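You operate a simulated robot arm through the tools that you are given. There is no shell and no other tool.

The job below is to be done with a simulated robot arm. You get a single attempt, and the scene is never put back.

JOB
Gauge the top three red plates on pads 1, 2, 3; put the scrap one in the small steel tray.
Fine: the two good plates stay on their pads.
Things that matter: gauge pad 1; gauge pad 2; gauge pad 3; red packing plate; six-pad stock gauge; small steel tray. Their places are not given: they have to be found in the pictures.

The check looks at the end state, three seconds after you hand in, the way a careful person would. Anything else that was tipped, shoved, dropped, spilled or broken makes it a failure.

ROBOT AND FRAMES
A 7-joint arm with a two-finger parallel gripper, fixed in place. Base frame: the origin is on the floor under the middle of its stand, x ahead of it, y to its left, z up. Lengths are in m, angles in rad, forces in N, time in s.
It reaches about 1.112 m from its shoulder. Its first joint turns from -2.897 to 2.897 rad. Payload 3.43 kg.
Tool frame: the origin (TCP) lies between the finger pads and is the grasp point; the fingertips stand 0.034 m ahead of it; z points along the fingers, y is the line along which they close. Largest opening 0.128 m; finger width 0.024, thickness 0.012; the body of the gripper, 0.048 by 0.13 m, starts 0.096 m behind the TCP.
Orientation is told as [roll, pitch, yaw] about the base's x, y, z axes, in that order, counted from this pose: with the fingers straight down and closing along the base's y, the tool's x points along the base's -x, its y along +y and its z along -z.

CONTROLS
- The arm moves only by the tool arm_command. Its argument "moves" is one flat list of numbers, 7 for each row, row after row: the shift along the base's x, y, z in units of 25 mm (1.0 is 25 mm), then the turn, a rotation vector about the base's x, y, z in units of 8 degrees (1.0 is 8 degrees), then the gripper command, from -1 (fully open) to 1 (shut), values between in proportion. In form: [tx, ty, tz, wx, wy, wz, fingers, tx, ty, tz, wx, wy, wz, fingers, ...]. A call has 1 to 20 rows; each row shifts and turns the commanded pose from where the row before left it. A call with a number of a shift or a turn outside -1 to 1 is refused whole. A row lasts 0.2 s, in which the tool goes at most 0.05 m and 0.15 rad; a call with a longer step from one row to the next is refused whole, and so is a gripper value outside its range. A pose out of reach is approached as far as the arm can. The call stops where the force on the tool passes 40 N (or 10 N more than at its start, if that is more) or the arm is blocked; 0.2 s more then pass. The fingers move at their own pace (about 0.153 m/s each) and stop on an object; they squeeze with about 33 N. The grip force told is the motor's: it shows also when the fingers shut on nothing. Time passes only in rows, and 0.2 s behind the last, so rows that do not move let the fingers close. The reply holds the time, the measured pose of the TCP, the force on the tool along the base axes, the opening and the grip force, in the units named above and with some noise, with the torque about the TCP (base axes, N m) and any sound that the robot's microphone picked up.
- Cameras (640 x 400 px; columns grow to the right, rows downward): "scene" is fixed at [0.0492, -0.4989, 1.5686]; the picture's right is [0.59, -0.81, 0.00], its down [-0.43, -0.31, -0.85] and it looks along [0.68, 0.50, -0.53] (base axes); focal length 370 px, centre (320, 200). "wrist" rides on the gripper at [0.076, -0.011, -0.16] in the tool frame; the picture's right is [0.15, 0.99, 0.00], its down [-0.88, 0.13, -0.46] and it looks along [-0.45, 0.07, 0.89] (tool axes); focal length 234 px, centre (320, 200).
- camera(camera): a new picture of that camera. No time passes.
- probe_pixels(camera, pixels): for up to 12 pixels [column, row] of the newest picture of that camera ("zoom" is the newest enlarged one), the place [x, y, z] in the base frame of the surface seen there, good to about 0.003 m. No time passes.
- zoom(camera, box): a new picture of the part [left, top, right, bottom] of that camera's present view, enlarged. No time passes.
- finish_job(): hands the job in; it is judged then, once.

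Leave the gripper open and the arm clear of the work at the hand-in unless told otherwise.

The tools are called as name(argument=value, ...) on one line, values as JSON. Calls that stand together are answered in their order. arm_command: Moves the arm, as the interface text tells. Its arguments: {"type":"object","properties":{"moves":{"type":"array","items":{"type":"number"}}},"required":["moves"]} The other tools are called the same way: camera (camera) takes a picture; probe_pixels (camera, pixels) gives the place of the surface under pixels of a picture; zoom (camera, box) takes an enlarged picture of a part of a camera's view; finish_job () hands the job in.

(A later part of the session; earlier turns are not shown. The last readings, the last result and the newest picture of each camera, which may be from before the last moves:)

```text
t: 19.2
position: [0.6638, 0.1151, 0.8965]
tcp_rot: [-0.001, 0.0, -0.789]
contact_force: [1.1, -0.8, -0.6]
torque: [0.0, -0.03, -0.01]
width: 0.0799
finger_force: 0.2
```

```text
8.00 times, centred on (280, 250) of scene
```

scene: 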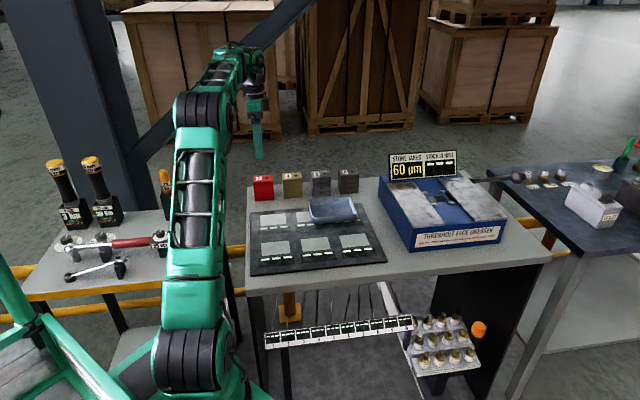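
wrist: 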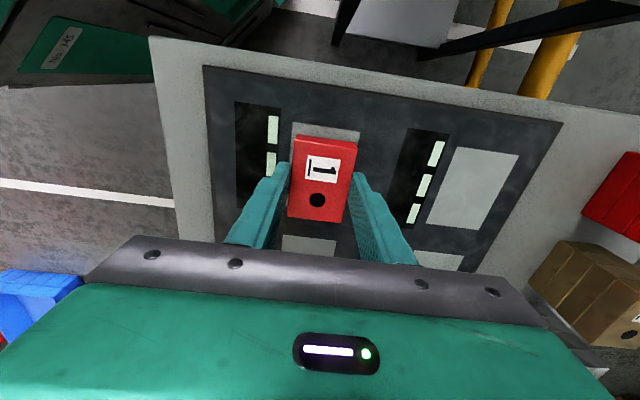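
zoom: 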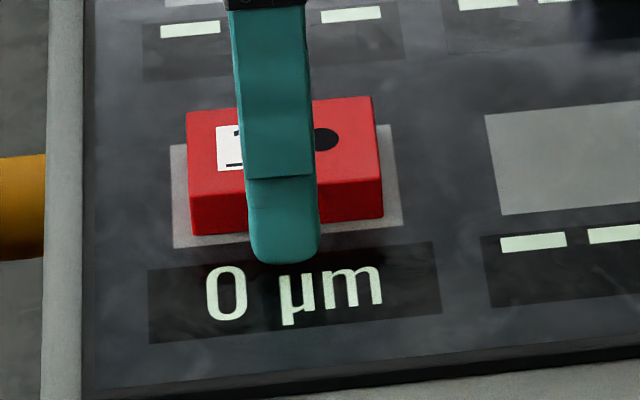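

Released; the reading stays at 0 µm. I'll rise straight up, then look at the whole gauge and its front edge for pad markings.

arm_command(moves=[0, 0, 0.5, 0, 0, 0, -0.25, 0, 0, 1, 0, 0, 0, -0.25, 0, 0, 1, 0, 0, 0, -0.25, 0, 0, 1, 0, 0, 0, -0.25, 0, 0, 1, 0, 0, 0, -0.25, 0, 0, 1, 0, 0, 0, -0.25, 0, 0, 0, 0, 0, 0, -0.25, 0, 0, 0, 0, 0, 0, -0.25])

camera(camera="wrist")

zoom(camera="scene", box=[240, 225, 320, 285])

zoom(camera="scene", box=[310, 225, 390, 285])

zoom(camera="scene", box=[245, 165, 400, 280])

```text
t: 21.0
position: [0.6631, 0.116, 1.0363]
tcp_rot: [-0.002, -0.001, -0.789]
contact_force: [-0.1, -0.3, -1.0]
torque: [0.02, 0.0, 0.02]
width: 0.0802
finger_force: 0.1
```

```text
taken
```

wrist: 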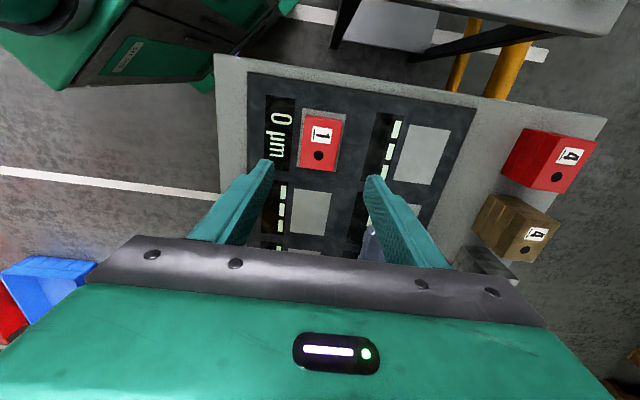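

```text
6.67 times, centred on (280, 255) of scene
```

zoom: 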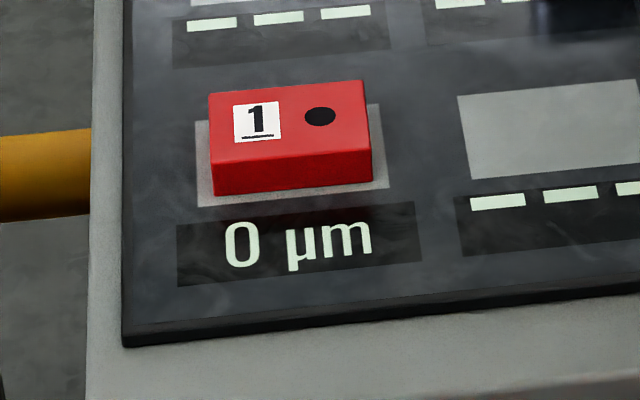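

```text
6.67 times, centred on (350, 255) of scene
```

zoom: 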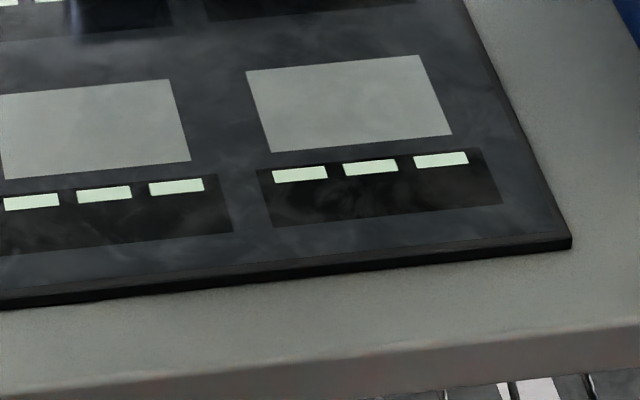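

```text
3.48 times, centred on (322, 222) of scene
```

zoom: 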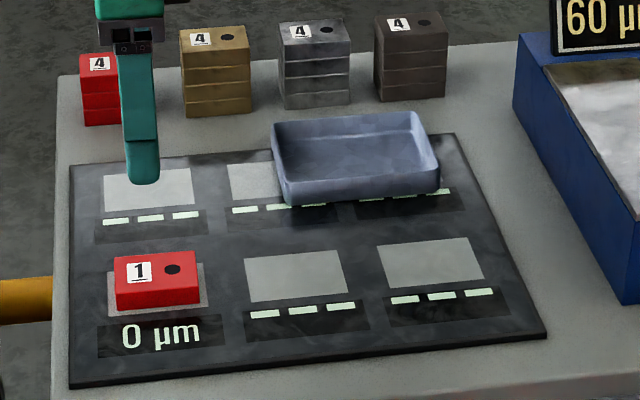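

There's no pad number anywhere, and the plate sits well inside the pad reading 0 µm. The displays are read from the front, and the front row is the only free run of three pads, since the tray stands on two of the back ones. So I take the front row, left to right, as pads 1, 2, 3. Next I'll hover above the red stack for the second plate.

arm_command(moves=[0.4, 0.45, 0, 0, 0, 0.11, -0.25, 0.8, 0.93, 0, 0, 0, 0, -0.25, 0.8, 0.93, 0, 0, 0, 0, -0.25, 0.8, 0.93, 0, 0, 0, 0, -0.25, 0.8, 0.93, 0, 0, 0, 0, -0.25, 0.8, 0.93, 0, 0, 0, 0, -0.25, 0.8, 0.93, 0, 0, 0, 0, -0.25, 0.8, 0.93, 0, 0, 0, 0, -0.25, 0.8, 0.93, 0, 0, 0, 0, -0.25, 0.8, 0.93, 0, 0, 0, 0, -0.25, 0.5, 0.57, -0.5, 0, 0, 0, -0.25, 0, 0, -0.8, 0, 0, 0, -0.25, 0, 0, -0.8, 0, 0, 0, -0.25, 0, 0, 0, 0, 0, 0, -0.25, 0, 0, 0, 0, 0, 0, -0.25])

camera(camera="wrist")

zoom(camera="wrist", box=[220, 90, 420, 240])

zoom(camera="scene", box=[230, 150, 390, 280])

```text
t: 24.2
position: [0.8666, 0.3484, 0.982]
tcp_rot: [-0.001, 0.0, -0.774]
contact_force: [0.1, -0.6, 0.7]
torque: [0.02, 0.01, 0.01]
width: 0.08
finger_force: 0.0
```

```text
taken
```

wrist: 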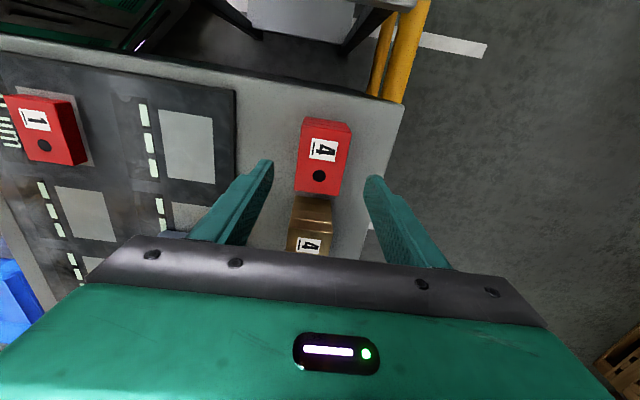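

```text
2.67 times, centred on (320, 165) of wrist
```

zoom: 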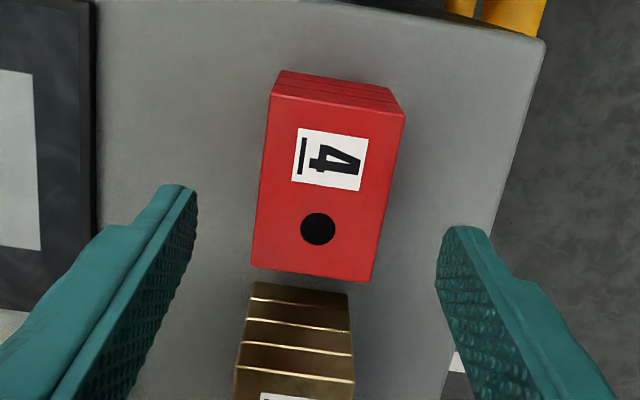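

```text
3.08 times, centred on (310, 215) of scene
```

zoom: 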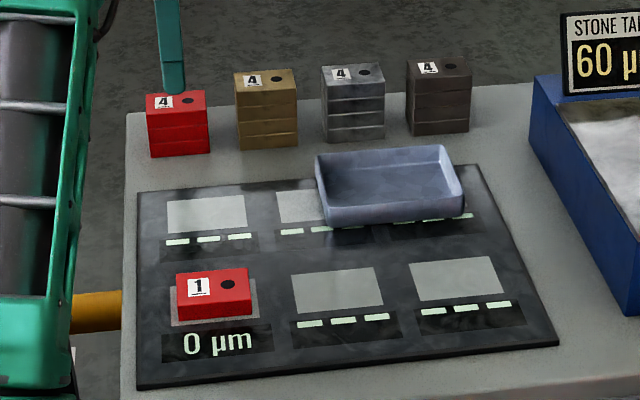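

Plate "4" is on top now. I'll probe its corners to centre on it.

probe_pixels(camera="wrist", pixels=[[303, 127], [349, 134], [338, 193], [296, 188], [323, 160], [325, 131], [317, 190], [299, 158], [343, 163], [322, 150]])

probe_pixels(camera="wrist", pixels=[[303, 127], [349, 134], [338, 193], [296, 188], [323, 160], [325, 131], [317, 190], [299, 158], [343, 163], [322, 150]])

```text
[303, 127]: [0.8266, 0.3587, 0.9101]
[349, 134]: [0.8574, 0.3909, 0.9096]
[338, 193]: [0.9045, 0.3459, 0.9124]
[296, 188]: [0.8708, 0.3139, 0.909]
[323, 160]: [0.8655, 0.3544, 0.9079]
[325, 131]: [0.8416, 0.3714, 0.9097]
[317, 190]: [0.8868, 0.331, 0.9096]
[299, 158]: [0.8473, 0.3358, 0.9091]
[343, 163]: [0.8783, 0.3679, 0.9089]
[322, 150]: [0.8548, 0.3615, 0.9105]
```

```text
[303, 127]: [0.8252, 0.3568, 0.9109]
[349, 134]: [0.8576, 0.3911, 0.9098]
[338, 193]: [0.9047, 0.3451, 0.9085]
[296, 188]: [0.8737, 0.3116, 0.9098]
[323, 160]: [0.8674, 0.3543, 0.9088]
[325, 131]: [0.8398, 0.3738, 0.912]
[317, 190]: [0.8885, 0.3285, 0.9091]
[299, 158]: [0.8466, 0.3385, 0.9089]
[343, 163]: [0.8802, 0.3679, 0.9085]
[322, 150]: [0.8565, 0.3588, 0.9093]
```

Plate 4's top is at z≈0.9097, centred at (0.865, 0.3515). I'll descend to TCP z≈0.929 and close gently.

arm_command(moves=[-0.06, 0.11, -0.6, 0, 0, 0, -0.25, 0, 0, -0.6, 0, 0, 0, -0.25, 0, 0, -0.5, 0, 0, 0, -0.25, 0, 0, -0.43, 0, 0, 0, -0.25, 0, 0, 0, 0, 0, 0, -0.25, 0, 0, 0, 0, 0, 0, -0.25])

zoom(camera="scene", box=[230, 150, 310, 210])

```text
t: 25.6
position: [0.8643, 0.3529, 0.9288]
tcp_rot: [-0.001, -0.001, -0.774]
contact_force: [0.0, -0.2, 0.4]
torque: [-0.03, -0.01, 0.05]
width: 0.0801
finger_force: 0.1
```

```text
6.67 times, centred on (270, 180) of scene
```

zoom: 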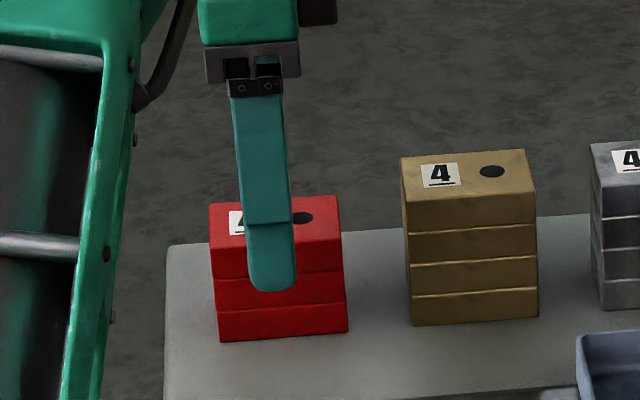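

The position is right, with the tips at the top plate only. Closing, then a slow lift.

arm_command(moves=[0, 0, 0, 0, 0, 0, 0.05, 0, 0, 0, 0, 0, 0, 0.15, 0, 0, 0, 0, 0, 0, 0.3, 0, 0, 0, 0, 0, 0, 1, 0, 0, 0, 0, 0, 0, 1, 0, 0, 0.2, 0, 0, 0, 1, 0, 0, 0.2, 0, 0, 0, 1, 0, 0, 0.3, 0, 0, 0, 1, 0, 0, 0, 0, 0, 0, 1])

zoom(camera="scene", box=[230, 150, 310, 210])

```text
t: 27.6
position: [0.8649, 0.3536, 0.9473]
tcp_rot: [-0.001, 0.002, -0.773]
contact_force: [0.3, 0.3, -5.7]
torque: [0.02, 0.01, 0.03]
width: 0.05
finger_force: 32.9
```

```text
6.67 times, centred on (270, 180) of scene
```

zoom: 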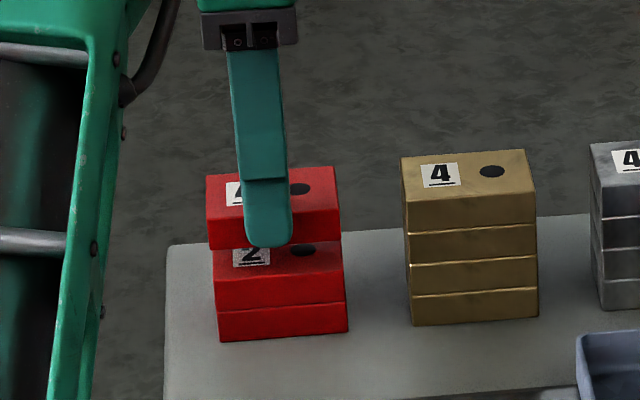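

Plate 4 is lifted alone (the next below is "2"). I'll carry it to the front-middle pad at (0.7493, 0.0285) at z≈1.0.

arm_command(moves=[0, 0, 0.7, 0, 0, 0, 1, 0, 0, 0.7, 0, 0, 0, 1, -0.18, -0.5, 0.7, 0, 0, 0, 1, -0.35, -1, 0, 0, 0, 0, 1, -0.35, -1, 0, 0, 0, 0, 1, -0.35, -1, 0, 0, 0, 0, 1, -0.35, -1, 0, 0, 0, 0, 1, -0.35, -1, 0, 0, 0, 0, 1, -0.35, -1, 0, 0, 0, 0, 1, -0.35, -1, 0, 0, 0, 0, 1, -0.35, -1, 0, 0, 0, 0, 1, -0.35, -1, 0, 0, 0, 0, 1, -0.35, -1, 0, 0, 0, 0, 1, -0.35, -1, 0, 0, 0, 0, 1, -0.35, -1, 0, 0, 0, -0.09, 1, -0.2, -0.5, 0, 0, 0, 0, 1, 0, 0, 0, 0, 0, 0, 1, 0, 0, 0, 0, 0, 0, 1])

camera(camera="wrist")

zoom(camera="scene", box=[250, 170, 390, 275])

```text
t: 31.4
position: [0.7515, 0.0262, 0.9975]
tcp_rot: [-0.001, 0.001, -0.784]
contact_force: [0.1, 0.2, -4.6]
torque: [0.01, 0.04, -0.01]
width: 0.0497
finger_force: 32.7
```

```text
taken
```

wrist: 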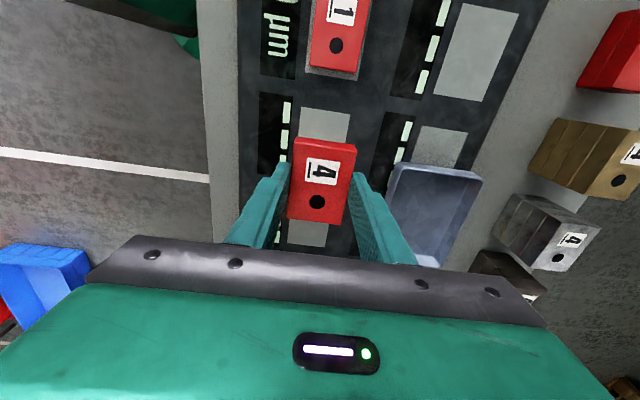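

```text
3.81 times, centred on (320, 222) of scene
```

zoom: 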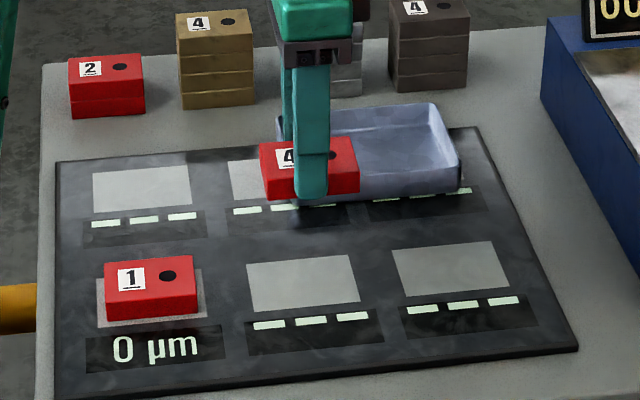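

It's above the middle pad, needing a 2 mm correction. I'll descend to about 8 mm above the pad.

arm_command(moves=[-0.1, 0.1, -0.7, 0, 0, 0, 1, 0, 0, -0.8, 0, 0, 0, 1, 0, 0, -0.8, 0, 0, 0, 1, 0, 0, -0.8, 0, 0, 0, 1, 0, 0, -0.5, 0, 0, 0, 1, 0, 0, 0, 0, 0, 0, 1, 0, 0, 0, 0, 0, 0, 1])

zoom(camera="scene", box=[280, 215, 350, 265])

```text
t: 33.0
position: [0.7478, 0.028, 0.9084]
tcp_rot: [-0.001, -0.003, -0.786]
contact_force: [0.1, -0.1, -5.3]
torque: [0.06, 0.01, 0.01]
width: 0.0495
finger_force: 32.7
```

```text
8.00 times, centred on (315, 240) of scene
```

zoom: 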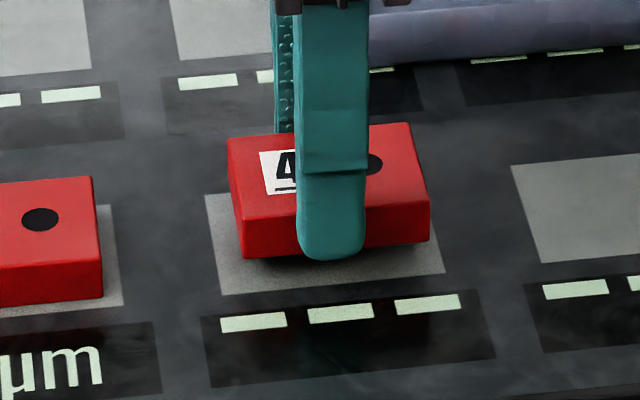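

It's roughly centred but about 2 mm too far right in the pad frame. I'll shift slightly left and lower towards contact.

arm_command(moves=[-0.03, 0.06, -0.12, 0, 0, 0, 1, 0, 0, -0.12, 0, 0, 0, 1, 0, 0, -0.08, 0, 0, 0, 1, 0, 0, 0, 0, 0, 0, 1])

zoom(camera="scene", box=[280, 215, 350, 265])

```text
t: 34.0
position: [0.7473, 0.0322, 0.9013]
tcp_rot: [-0.004, 0.0, -0.784]
contact_force: [0.2, -0.2, -5.5]
torque: [0.03, 0.01, -0.01]
width: 0.0497
finger_force: 33.6
```

```text
8.00 times, centred on (315, 240) of scene
```

zoom: 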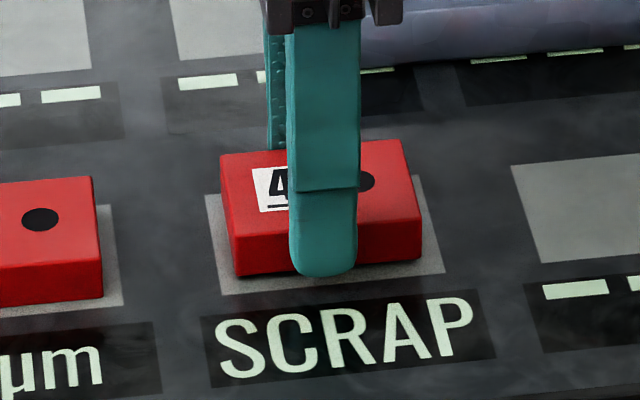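

The display reads "SCRAP" for plate 4 on the middle pad. I'll seat it fully so it's properly gauged, then release.

arm_command(moves=[0, 0, -0.08, 0, 0, 0, 1, 0, 0, -0.06, 0, 0, 0, 1, 0, 0, -0.04, 0, 0, 0, 1, 0, 0, 0, 0, 0, 0, 1])

zoom(camera="scene", box=[280, 215, 350, 265])

```text
t: 35.0
position: [0.7462, 0.0297, 0.8973]
tcp_rot: [0.0, -0.002, -0.785]
contact_force: [-4.0, 0.5, 12.3]
torque: [-0.02, 0.42, -0.07]
width: 0.0497
finger_force: 32.4
```

```text
8.00 times, centred on (315, 240) of scene
```

zoom: 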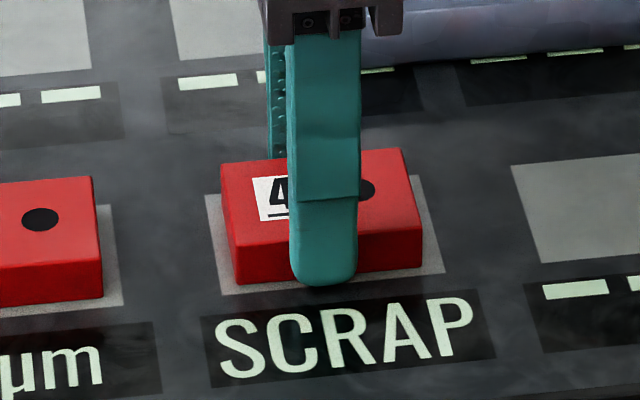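

Seated (contact force about 12 N up), and it still reads SCRAP. I'll release here, raise, and fetch the third plate to gauge it.

arm_command(moves=[0, 0, 0.03, 0, 0, 0, 1, 0, 0, 0, 0, 0, 0, 0.1, 0, 0, 0, 0, 0, 0, -0.1, 0, 0, 0, 0, 0, 0, -0.25, 0, 0, 0, 0, 0, 0, -0.25, 0, 0, 0.5, 0, 0, 0, -0.25, 0, 0, 1, 0, 0, 0, -0.25, 0, 0, 1, 0, 0, 0, -0.25, 0, 0, 1, 0, 0, 0, -0.25, 0, 0, 1, 0, 0, 0, -0.25, 0, 0, 0.5, 0, 0, 0, -0.25, 0, 0, 0, 0, 0, 0, -0.25, 0, 0, 0, 0, 0, 0, -0.25])

zoom(camera="scene", box=[250, 170, 390, 275])

camera(camera="wrist")

```text
t: 37.8
position: [0.7465, 0.0318, 1.0228]
tcp_rot: [-0.001, 0.001, -0.784]
contact_force: [-0.5, 0.3, -0.1]
torque: [0.01, -0.03, 0.0]
width: 0.0798
finger_force: 0.1
```

```text
3.81 times, centred on (320, 222) of scene
```

zoom: 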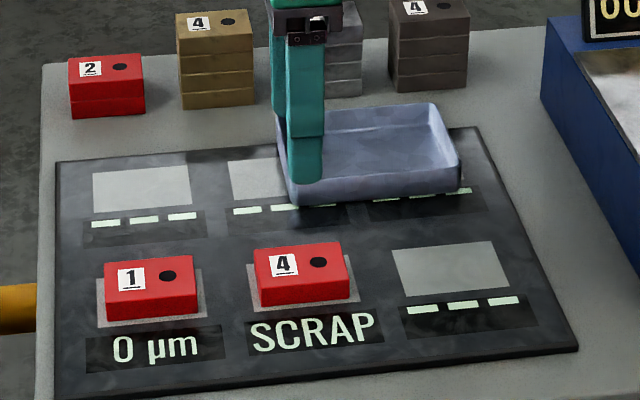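

```text
taken
```

wrist: 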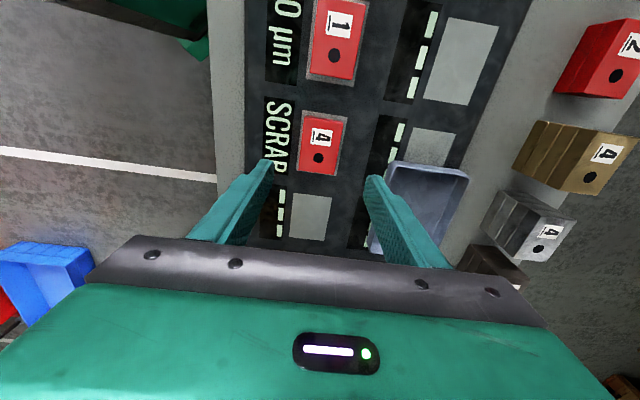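

Both plates are neatly on their pads. I'll go back to the red stack for plate "2".

arm_command(moves=[0.18, 0.5, 0, 0, 0, 0.08, -0.25, 0.365, 0.985, 0, 0, 0, 0, -0.25, 0.365, 0.985, 0, 0, 0, 0, -0.25, 0.365, 0.985, 0, 0, 0, 0, -0.25, 0.365, 0.985, 0, 0, 0, 0, -0.25, 0.365, 0.985, 0, 0, 0, 0, -0.25, 0.365, 0.985, 0, 0, 0, 0, -0.25, 0.365, 0.985, 0, 0, 0, 0, -0.25, 0.365, 0.985, 0, 0, 0, 0, -0.25, 0.365, 0.985, 0, 0, 0, 0, -0.25, 0.365, 0.985, 0, 0, 0, 0, -0.25, 0.365, 0.985, 0, 0, 0, 0, -0.25, 0.365, 0.985, 0, 0, 0, 0, -0.25, 0.18, 0.48, -0.4, 0, 0, 0, -0.25, 0, 0, -0.8, 0, 0, 0, -0.25, 0, 0, -0.9, 0, 0, 0, -0.25, 0, 0, 0, 0, 0, 0, -0.25, 0, 0, 0, 0, 0, 0, -0.25])

camera(camera="wrist")

zoom(camera="wrist", box=[220, 90, 420, 240])

```text
t: 41.6
position: [0.8664, 0.3517, 0.9704]
tcp_rot: [-0.002, -0.002, -0.775]
contact_force: [-0.2, 0.2, 0.1]
torque: [0.01, -0.03, 0.02]
width: 0.0801
finger_force: 0.1
```

```text
taken
```

wrist: 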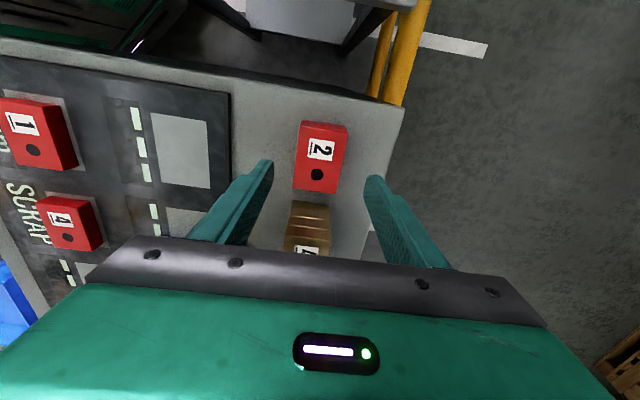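

```text
2.67 times, centred on (320, 165) of wrist
```

zoom: 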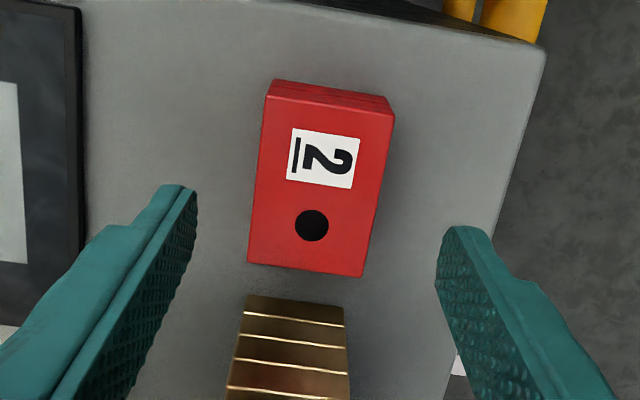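

I'll probe plate 2's corners to centre on it.

probe_pixels(camera="wrist", pixels=[[301, 128], [347, 134], [335, 192], [294.5, 187], [318, 160], [320, 150]])

probe_pixels(camera="wrist", pixels=[[301, 128], [347, 134], [335, 192], [294.5, 187], [318, 160], [320, 150]])

```text
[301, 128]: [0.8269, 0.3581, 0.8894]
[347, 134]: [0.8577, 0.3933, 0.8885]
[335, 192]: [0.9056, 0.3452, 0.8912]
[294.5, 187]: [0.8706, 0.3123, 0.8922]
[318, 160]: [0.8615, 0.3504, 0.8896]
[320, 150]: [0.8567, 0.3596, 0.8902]
```

```text
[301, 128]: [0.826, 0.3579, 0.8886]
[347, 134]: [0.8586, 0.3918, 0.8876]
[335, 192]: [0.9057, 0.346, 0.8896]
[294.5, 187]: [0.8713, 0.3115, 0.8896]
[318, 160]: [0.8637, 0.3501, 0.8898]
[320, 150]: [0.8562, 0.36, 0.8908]
```

Plate 2 is centred at (0.8653, 0.352) with its top at z≈0.890. I'll descend to TCP z≈0.909, check, then close.

arm_command(moves=[-0.04, 0, -0.7, 0, 0, 0, -0.25, 0, 0, -0.7, 0, 0, 0, -0.25, 0, 0, -0.6, 0, 0, 0, -0.25, 0, 0, -0.44, 0, 0, 0, -0.25, 0, 0, 0, 0, 0, 0, -0.25, 0, 0, 0, 0, 0, 0, -0.25])

zoom(camera="scene", box=[230, 150, 310, 210])

```text
t: 43.0
position: [0.8632, 0.351, 0.9103]
tcp_rot: [-0.001, 0.002, -0.775]
contact_force: [-0.2, -0.1, 0.4]
torque: [0.0, 0.0, 0.01]
width: 0.08
finger_force: 0.0
```

```text
6.67 times, centred on (270, 180) of scene
```

zoom: 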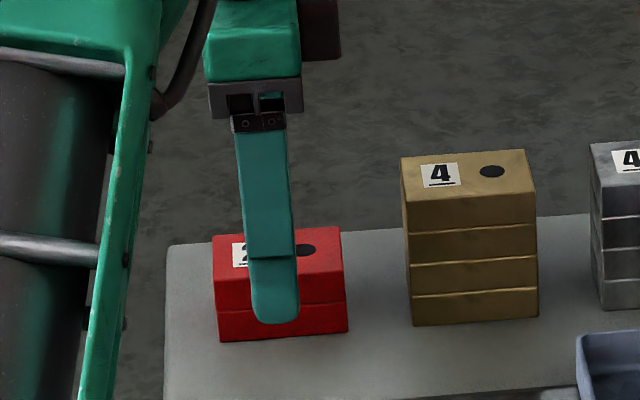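

The alignment matches the earlier grasps. I'll close gently and lift slowly.

arm_command(moves=[0.03, 0.03, 0, 0, 0, 0, 0.05, 0, 0, 0, 0, 0, 0, 0.15, 0, 0, 0, 0, 0, 0, 0.3, 0, 0, 0, 0, 0, 0, 1, 0, 0, 0, 0, 0, 0, 1, 0, 0, 0.2, 0, 0, 0, 1, 0, 0, 0.2, 0, 0, 0, 1, 0, 0, 0.3, 0, 0, 0, 1, 0, 0, 0, 0, 0, 0, 1])

zoom(camera="scene", box=[230, 150, 310, 210])

```text
t: 45.0
position: [0.8638, 0.3513, 0.9262]
tcp_rot: [-0.001, 0.0, -0.777]
contact_force: [-0.7, -1.0, -5.8]
torque: [0.02, 0.02, 0.0]
width: 0.0497
finger_force: 32.4
```

```text
6.67 times, centred on (270, 180) of scene
```

zoom: 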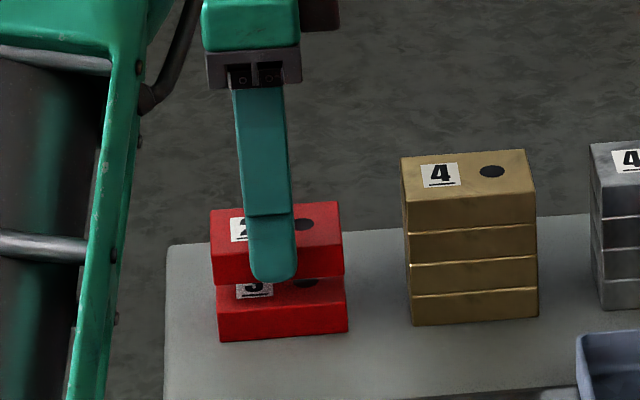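

Plate 2 is lifted alone, with plate "3" left as the last one. I'll carry it to the front-right pad at (0.8342, -0.0564), high over the tray (z≈1.02).

arm_command(moves=[0, 0, 1, 0, 0, 0, 1, 0, 0, 1, 0, 0, 0, 1, -0.07, -0.5, 0.9, 0, 0, 0, 1, -0.07, -0.9, 0.9, 0, 0, 0, 1, -0.07, -1, 0, 0, 0, 0, 1, -0.07, -1, 0, 0, 0, 0, 1, -0.07, -1, 0, 0, 0, 0, 1, -0.07, -1, 0, 0, 0, 0, 1, -0.07, -1, 0, 0, 0, 0, 1, -0.07, -1, 0, 0, 0, 0, 1, -0.07, -1, 0, 0, 0, 0, 1, -0.07, -1, 0, 0, 0, 0, 1, -0.07, -1, 0, 0, 0, 0, 1, -0.07, -1, 0, 0, 0, 0, 1, -0.07, -1, 0, 0, 0, 0, 1, -0.07, -1, 0, 0, 0, 0, 1, -0.07, -1, 0, 0, 0, -0.06, 1, -0.07, -1, 0, 0, 0, 0, 1, -0.07, -0.8, 0, 0, 0, 0, 1, 0, 0, 0, 0, 0, 0, 1])

camera(camera="wrist")

zoom(camera="scene", box=[250, 160, 410, 275])

```text
t: 49.2
position: [0.8355, -0.0545, 1.0216]
tcp_rot: [-0.002, 0.0, -0.784]
contact_force: [-0.4, 0.4, -5.6]
torque: [0.05, 0.03, 0.05]
width: 0.0497
finger_force: 33.1
```

```text
taken
```

wrist: 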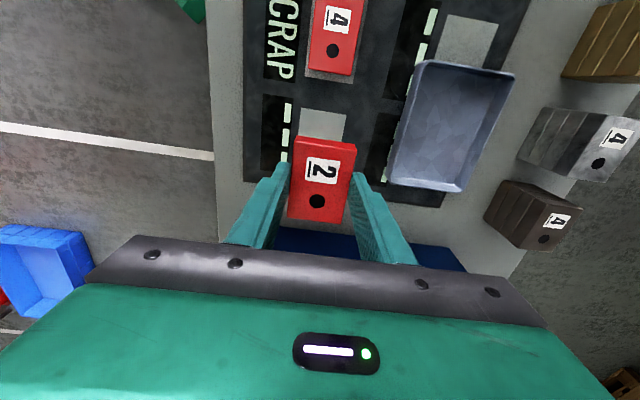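

```text
3.48 times, centred on (330, 218) of scene
```

zoom: 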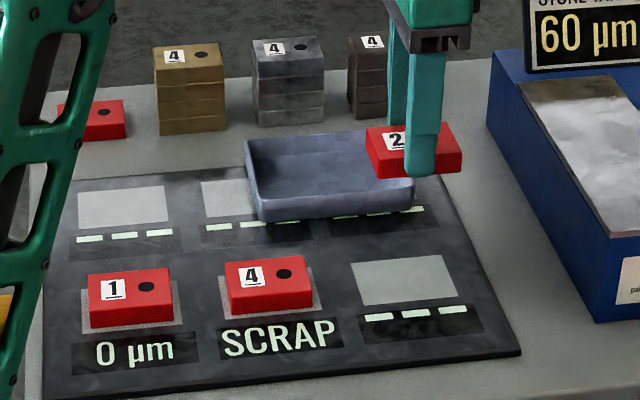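

It's over the front-right pad. I'll check the clearance to the blue dresser before descending.

probe_pixels(camera="scene", pixels=[[381, 186], [395, 210], [408, 232], [412, 248], [352, 233], [378, 228], [385, 246], [356, 247]])

```text
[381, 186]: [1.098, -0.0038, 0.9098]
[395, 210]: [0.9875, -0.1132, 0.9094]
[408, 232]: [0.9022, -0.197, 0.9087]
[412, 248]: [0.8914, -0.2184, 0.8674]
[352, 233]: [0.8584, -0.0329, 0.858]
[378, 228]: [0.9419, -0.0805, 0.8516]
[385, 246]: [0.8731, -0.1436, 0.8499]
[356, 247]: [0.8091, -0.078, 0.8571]
```

The dresser is about 147 mm from the pad centre, so there's ample room. I'll descend to about 9 mm above the pad.

arm_command(moves=[-0.06, -0.06, -0.8, 0, 0, 0, 1, 0, 0, -0.9, 0, 0, 0, 1, 0, 0, -0.9, 0, 0, 0, 1, 0, 0, -0.9, 0, 0, 0, 1, 0, 0, -0.7, 0, 0, 0, 1, 0, 0, -0.35, 0, 0, 0, 1, 0, 0, 0, 0, 0, 0, 1, 0, 0, 0, 0, 0, 0, 1])

zoom(camera="scene", box=[320, 210, 390, 260])

```text
t: 51.0
position: [0.8322, -0.0541, 0.9058]
tcp_rot: [-0.001, 0.0, -0.784]
contact_force: [0.3, -0.7, -5.3]
torque: [0.02, 0.04, 0.01]
width: 0.0498
finger_force: 33.2
```

```text
8.00 times, centred on (355, 235) of scene
```

zoom: 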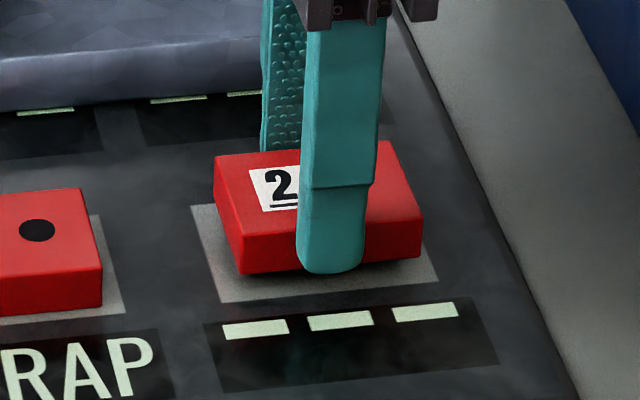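

It's well centred. I'll lower to contact in small steps.

arm_command(moves=[0, 0, -0.1, 0, 0, 0, 1, 0, 0, -0.1, 0, 0, 0, 1, 0, 0, -0.08, 0, 0, 0, 1, 0, 0, 0, 0, 0, 0, 1])

zoom(camera="scene", box=[320, 210, 390, 260])

```text
t: 52.0
position: [0.8336, -0.0554, 0.9002]
tcp_rot: [-0.001, 0.001, -0.784]
contact_force: [0.7, 0.6, -4.6]
torque: [0.01, 0.03, -0.01]
width: 0.0498
finger_force: 33.0
```

```text
8.00 times, centred on (355, 235) of scene
```

zoom: 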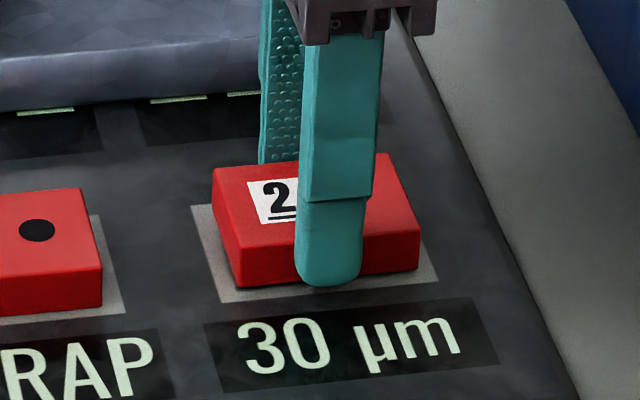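

The third plate reads "30 µm", so it's good. A little further down to seat it.

arm_command(moves=[0, 0, -0.06, 0, 0, 0, 1, 0, 0, -0.05, 0, 0, 0, 1, 0, 0, 0, 0, 0, 0, 1])

```text
t: 52.8
position: [0.8329, -0.0552, 0.8974]
tcp_rot: [-0.002, 0.001, -0.785]
contact_force: [0.5, 0.5, -5.1]
torque: [0.01, -0.01, 0.0]
width: 0.05
finger_force: 32.5
```

Not resting yet (still carrying about 5 N). I'll keep going in 1 mm steps.

arm_command(moves=[0, 0, -0.05, 0, 0, 0, 1, 0, 0, -0.04, 0, 0, 0, 1, 0, 0, 0, 0, 0, 0, 1])

zoom(camera="scene", box=[320, 210, 390, 260])

```text
t: 53.6
position: [0.8325, -0.055, 0.8967]
tcp_rot: [0.001, -0.003, -0.787]
contact_force: [1.1, -4.0, 25.3]
torque: [-0.23, 0.0, -0.05]
width: 0.0498
finger_force: 33.0
```

```text
8.00 times, centred on (355, 235) of scene
```

zoom: 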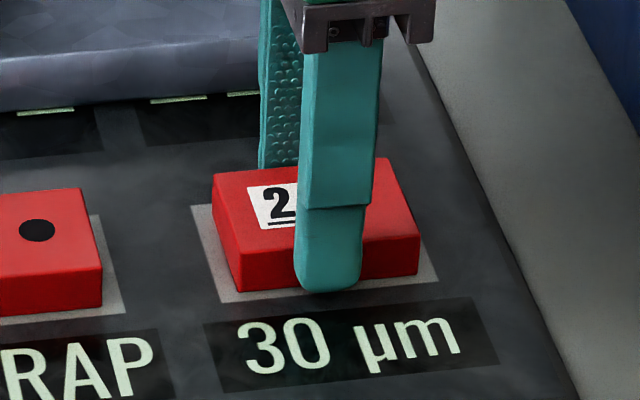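

Seated. I'll ease up, release and rise.

arm_command(moves=[0, 0, 0.04, 0, 0, 0, 1, 0, 0, 0, 0, 0, 0, 0.1, 0, 0, 0, 0, 0, 0, -0.1, 0, 0, 0, 0, 0, 0, -0.25, 0, 0, 0, 0, 0, 0, -0.25, 0, 0, 0.5, 0, 0, 0, -0.25, 0, 0, 1, 0, 0, 0, -0.25, 0, 0, 1, 0, 0, 0, -0.25, 0, 0, 1, 0, 0, 0, -0.25, 0, 0, 0.5, 0, 0, 0, -0.25, 0, 0, 0, 0, 0, 0, -0.25, 0, 0, 0, 0, 0, 0, -0.25])

zoom(camera="scene", box=[240, 160, 400, 280])

camera(camera="wrist")

```text
t: 56.2
position: [0.8314, -0.0549, 0.9959]
tcp_rot: [-0.003, 0.0, -0.785]
contact_force: [0.2, 0.2, 0.5]
torque: [-0.02, 0.02, -0.03]
width: 0.0802
finger_force: 0.1
```

```text
3.33 times, centred on (320, 220) of scene
```

zoom: 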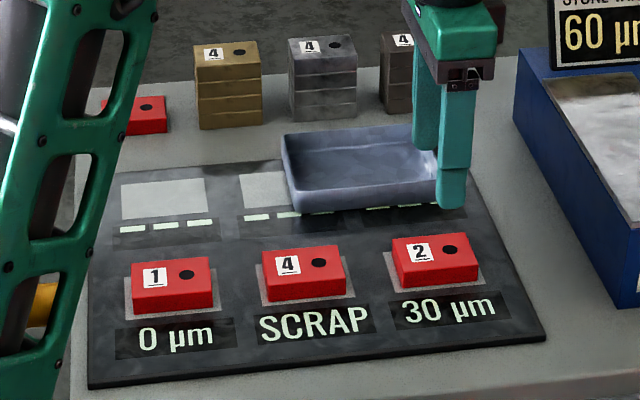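

```text
taken
```

wrist: 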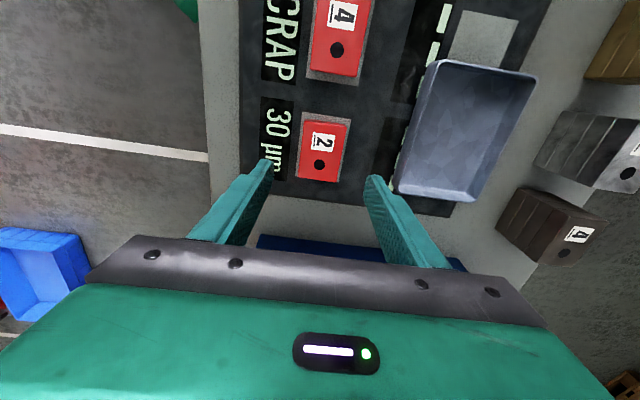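

The readings are 0 µm, SCRAP and 30 µm, so plate 4 on the middle pad is the scrap. Next I'll measure the tray precisely in the wrist view.

zoom(camera="wrist", box=[370, 40, 550, 215])

```text
2.29 times, centred on (460, 128) of wrist
```

zoom: 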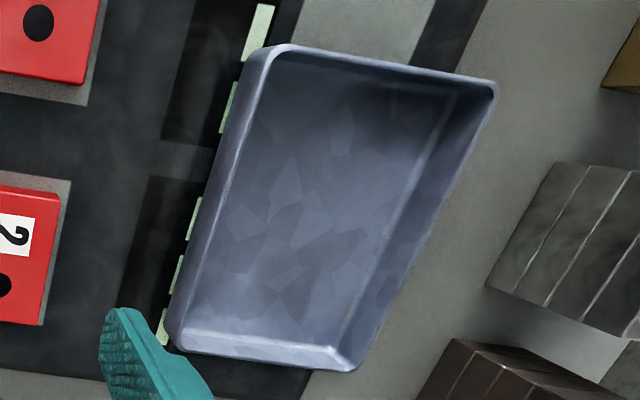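

I'll probe the rim and the floor.

probe_pixels(camera="zoom", pixels=[[268, 52], [492, 84], [355, 366], [178, 346], [310, 200], [280, 330], [240, 200], [400, 200], [340, 100], [260, 320], [330, 340], [230, 240]])

probe_pixels(camera="zoom", pixels=[[265, 90], [262, 130], [440, 100], [215, 300], [200, 320], [335, 345], [420, 180], [385, 250], [300, 80], [400, 92], [225, 200], [450, 160]])

```text
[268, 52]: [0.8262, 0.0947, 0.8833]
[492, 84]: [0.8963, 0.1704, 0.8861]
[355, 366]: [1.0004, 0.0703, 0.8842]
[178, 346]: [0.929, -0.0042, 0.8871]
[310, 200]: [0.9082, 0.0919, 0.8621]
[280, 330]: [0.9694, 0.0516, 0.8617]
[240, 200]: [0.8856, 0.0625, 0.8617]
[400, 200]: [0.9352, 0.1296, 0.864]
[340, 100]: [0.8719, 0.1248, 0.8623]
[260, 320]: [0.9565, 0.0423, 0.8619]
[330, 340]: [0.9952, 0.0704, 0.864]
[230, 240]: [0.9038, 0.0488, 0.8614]
```

```text
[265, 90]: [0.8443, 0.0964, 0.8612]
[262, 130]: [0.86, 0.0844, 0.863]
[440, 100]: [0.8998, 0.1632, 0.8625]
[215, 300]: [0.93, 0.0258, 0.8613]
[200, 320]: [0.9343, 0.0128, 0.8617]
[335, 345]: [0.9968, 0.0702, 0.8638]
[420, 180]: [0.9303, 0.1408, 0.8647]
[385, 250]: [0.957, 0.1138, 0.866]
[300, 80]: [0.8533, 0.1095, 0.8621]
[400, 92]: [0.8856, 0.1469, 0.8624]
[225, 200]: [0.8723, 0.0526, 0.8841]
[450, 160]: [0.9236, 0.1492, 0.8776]
```

The tray's rim is 0.145 × 0.104 m, centred at about (0.914, 0.083), with its floor at z≈0.862 and rim at z≈0.886. I'll move back over the scrap plate on the middle pad.

arm_command(moves=[-0.5, 0.5, 0, 0, 0, 0, -0.25, -0.95, 0.95, 0, 0, 0, 0, -0.25, -0.95, 0.95, 0, 0, 0, 0, -0.25, -0.7, 0.7, 0, 0, 0, 0, -0.25, -0.28, 0.3, -0.3, 0, 0, 0, -0.25, 0, 0, 0, 0, 0, 0, -0.25, 0, 0, 0, 0, 0, 0, -0.25])

camera(camera="wrist")

zoom(camera="wrist", box=[220, 90, 420, 240])

```text
t: 57.8
position: [0.748, 0.0296, 0.9888]
tcp_rot: [-0.002, 0.0, -0.783]
contact_force: [0.4, 0.4, -0.1]
torque: [0.01, -0.03, -0.02]
width: 0.0801
finger_force: 0.1
```

```text
taken
```

wrist: 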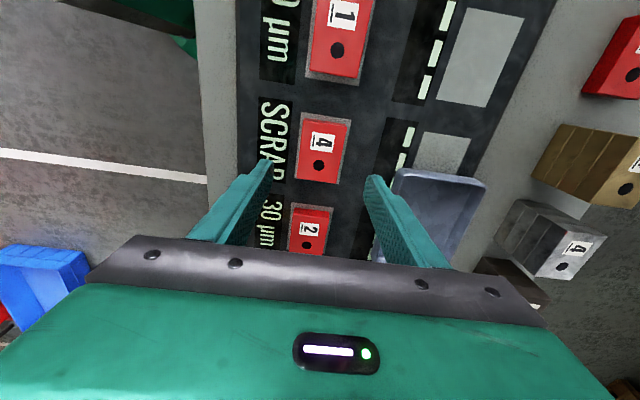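

```text
2.67 times, centred on (320, 165) of wrist
```

zoom: 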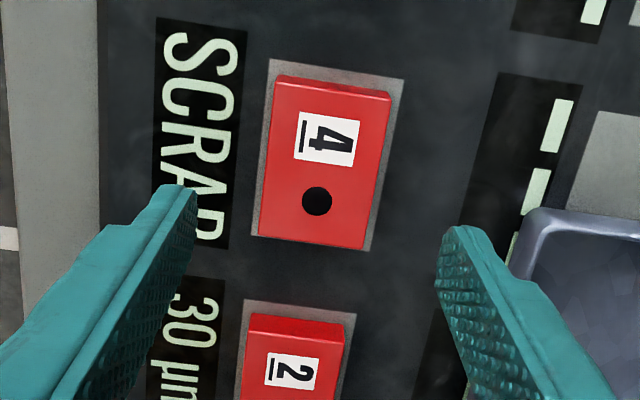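

The scrap plate "4" is straight below. I'll probe its corners and then descend.

probe_pixels(camera="zoom", pixels=[[280, 87], [387, 101], [360, 245], [263, 233], [325, 160], [300, 170], [350, 170]])

probe_pixels(camera="zoom", pixels=[[280, 87], [387, 101], [360, 245], [263, 233], [325, 160], [300, 170], [350, 170]])

```text
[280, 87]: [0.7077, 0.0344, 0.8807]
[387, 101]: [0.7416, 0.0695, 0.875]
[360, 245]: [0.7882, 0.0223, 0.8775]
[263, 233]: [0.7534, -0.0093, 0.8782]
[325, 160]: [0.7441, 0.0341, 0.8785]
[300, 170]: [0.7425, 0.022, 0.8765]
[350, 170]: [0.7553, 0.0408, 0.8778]
```

```text
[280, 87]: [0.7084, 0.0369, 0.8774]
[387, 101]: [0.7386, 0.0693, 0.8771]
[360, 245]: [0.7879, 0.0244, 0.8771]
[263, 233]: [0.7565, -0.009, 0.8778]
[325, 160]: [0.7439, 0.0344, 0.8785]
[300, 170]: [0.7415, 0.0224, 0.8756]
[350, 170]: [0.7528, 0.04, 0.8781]
```

The plate is centred at (0.7478, 0.0298), directly under the TCP. I'll descend to TCP z≈0.898.

arm_command(moves=[0, 0, -0.8, 0, 0, 0, -0.25, 0, 0, -0.8, 0, 0, 0, -0.25, 0, 0, -0.8, 0, 0, 0, -0.25, 0, 0, -0.7, 0, 0, 0, -0.25, 0, 0, -0.5, 0, 0, 0, -0.25, 0, 0, 0, 0, 0, 0, -0.25, 0, 0, 0, 0, 0, 0, -0.25])

zoom(camera="scene", box=[280, 215, 350, 265])

```text
t: 59.4
position: [0.7483, 0.0299, 0.8991]
tcp_rot: [-0.001, -0.001, -0.785]
contact_force: [-0.1, 0.0, 0.1]
torque: [0.0, 0.0, -0.01]
width: 0.0798
finger_force: 0.0
```

```text
8.00 times, centred on (315, 240) of scene
```

zoom: 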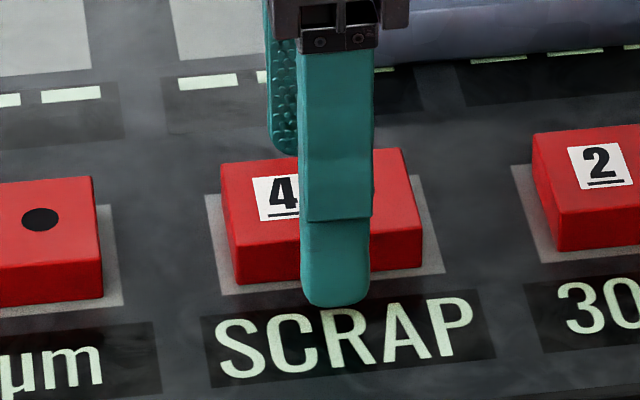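

In position. I'll close and lift to clear everything.

arm_command(moves=[0, 0, 0, 0, 0, 0, 0.05, 0, 0, 0, 0, 0, 0, 0.15, 0, 0, 0, 0, 0, 0, 0.3, 0, 0, 0, 0, 0, 0, 1, 0, 0, 0, 0, 0, 0, 1, 0, 0, 0.2, 0, 0, 0, 1, 0, 0, 0.5, 0, 0, 0, 1, 0, 0, 1, 0, 0, 0, 1, 0, 0, 1, 0, 0, 0, 1, 0, 0, 1, 0, 0, 0, 1, 0, 0, 1, 0, 0, 0, 1, 0, 0, 0, 0, 0, 0, 1, 0, 0, 0, 0, 0, 0, 1])

zoom(camera="scene", box=[240, 160, 400, 280])

```text
t: 62.2
position: [0.747, 0.0286, 1.0162]
tcp_rot: [-0.001, 0.0, -0.785]
contact_force: [-0.6, -1.3, -5.6]
torque: [0.02, 0.01, 0.0]
width: 0.0498
finger_force: 33.2
```

```text
3.33 times, centred on (320, 220) of scene
```

zoom: 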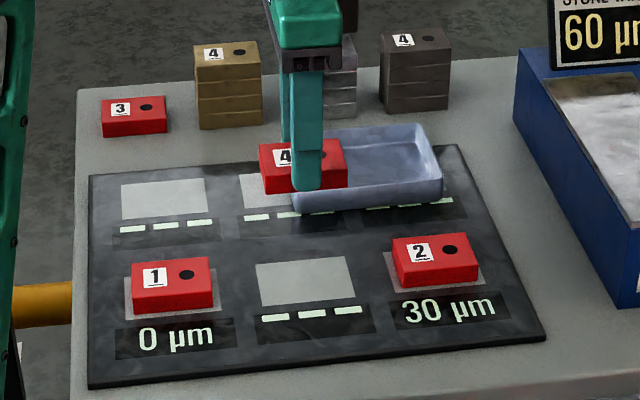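

Plate 4 is lifted, and plates 1 and 2 are undisturbed. I'll carry it over the tray centre while turning the wrist about 91°, so the fingers open along the tray's long side, where there's most room.

arm_command(moves=[0.56, 0.18, 0, 0, 0, 0.95, 1, 0.56, 0.18, 0, 0, 0, 0.95, 1, 0.56, 0.18, 0, 0, 0, 0.95, 1, 0.56, 0.18, 0, 0, 0, 0.95, 1, 0.56, 0.18, 0, 0, 0, 0.95, 1, 0.56, 0.18, 0, 0, 0, 0.95, 1, 0.56, 0.18, 0, 0, 0, 0.95, 1, 0.56, 0.18, 0, 0, 0, 0.95, 1, 0.56, 0.18, 0, 0, 0, 0.95, 1, 0.56, 0.18, 0, 0, 0, 0.95, 1, 0.56, 0.18, 0, 0, 0, 0.95, 1, 0.52, 0.18, 0, 0, 0, 0.95, 1, 0, 0, 0, 0, 0, 0, 1, 0, 0, 0, 0, 0, 0, 1])

camera(camera="wrist")

zoom(camera="scene", box=[240, 150, 400, 280])

```text
t: 65.2
position: [0.9169, 0.0819, 1.0163]
tcp_rot: [0.001, -0.002, 0.809]
contact_force: [0.0, -0.4, -4.6]
torque: [0.04, -0.01, 0.01]
width: 0.05
finger_force: 33.0
```

```text
taken
```

wrist: 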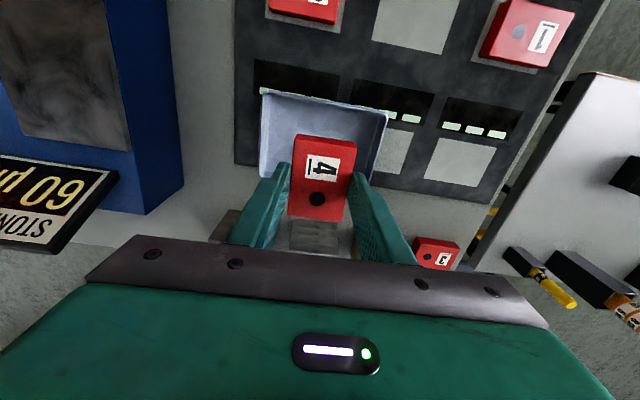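

```text
3.08 times, centred on (320, 215) of scene
```

zoom: 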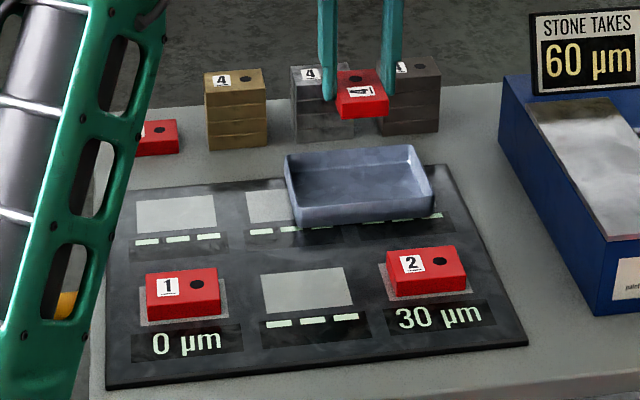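

It's over the tray with the right orientation. I'll correct 3 mm and descend until the plate is just above the rim, then check the alignment.

arm_command(moves=[-0.11, 0.04, -0.7, 0, 0, 0, 1, 0, 0, -0.8, 0, 0, 0, 1, 0, 0, -0.8, 0, 0, 0, 1, 0, 0, -0.7, 0, 0, 0, 1, 0, 0, -0.2, 0, 0, 0, 1, 0, 0, 0, 0, 0, 0, 1, 0, 0, 0, 0, 0, 0, 1])

camera(camera="wrist")

zoom(camera="scene", box=[290, 170, 380, 240])

zoom(camera="wrist", box=[220, 80, 420, 240])

```text
t: 66.8
position: [0.9117, 0.0836, 0.9367]
tcp_rot: [0.0, 0.001, 0.808]
contact_force: [-0.2, -0.3, -4.4]
torque: [0.0, 0.02, -0.02]
width: 0.0497
finger_force: 32.9
```

```text
taken
```

wrist: 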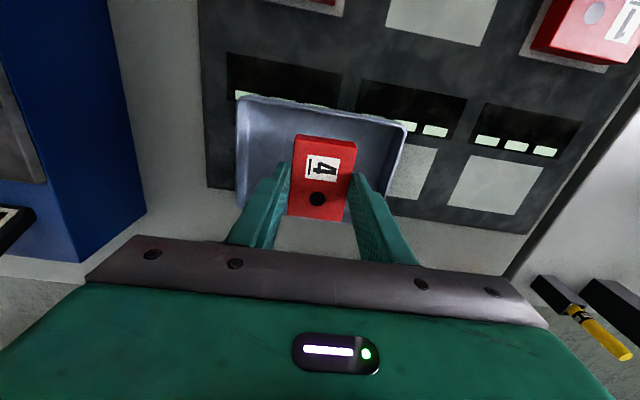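

```text
5.71 times, centred on (335, 205) of scene
```

zoom: 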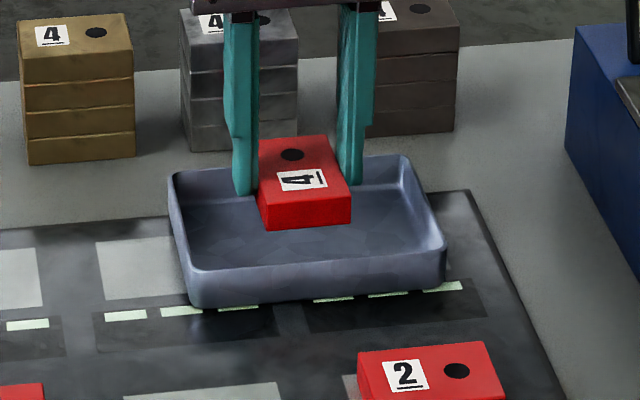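

```text
2.50 times, centred on (320, 160) of wrist
```

zoom: 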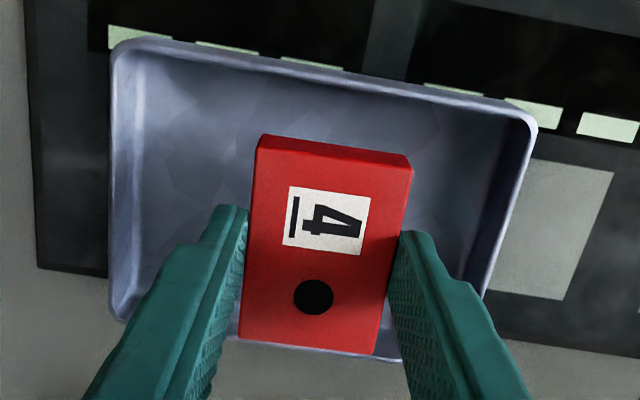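

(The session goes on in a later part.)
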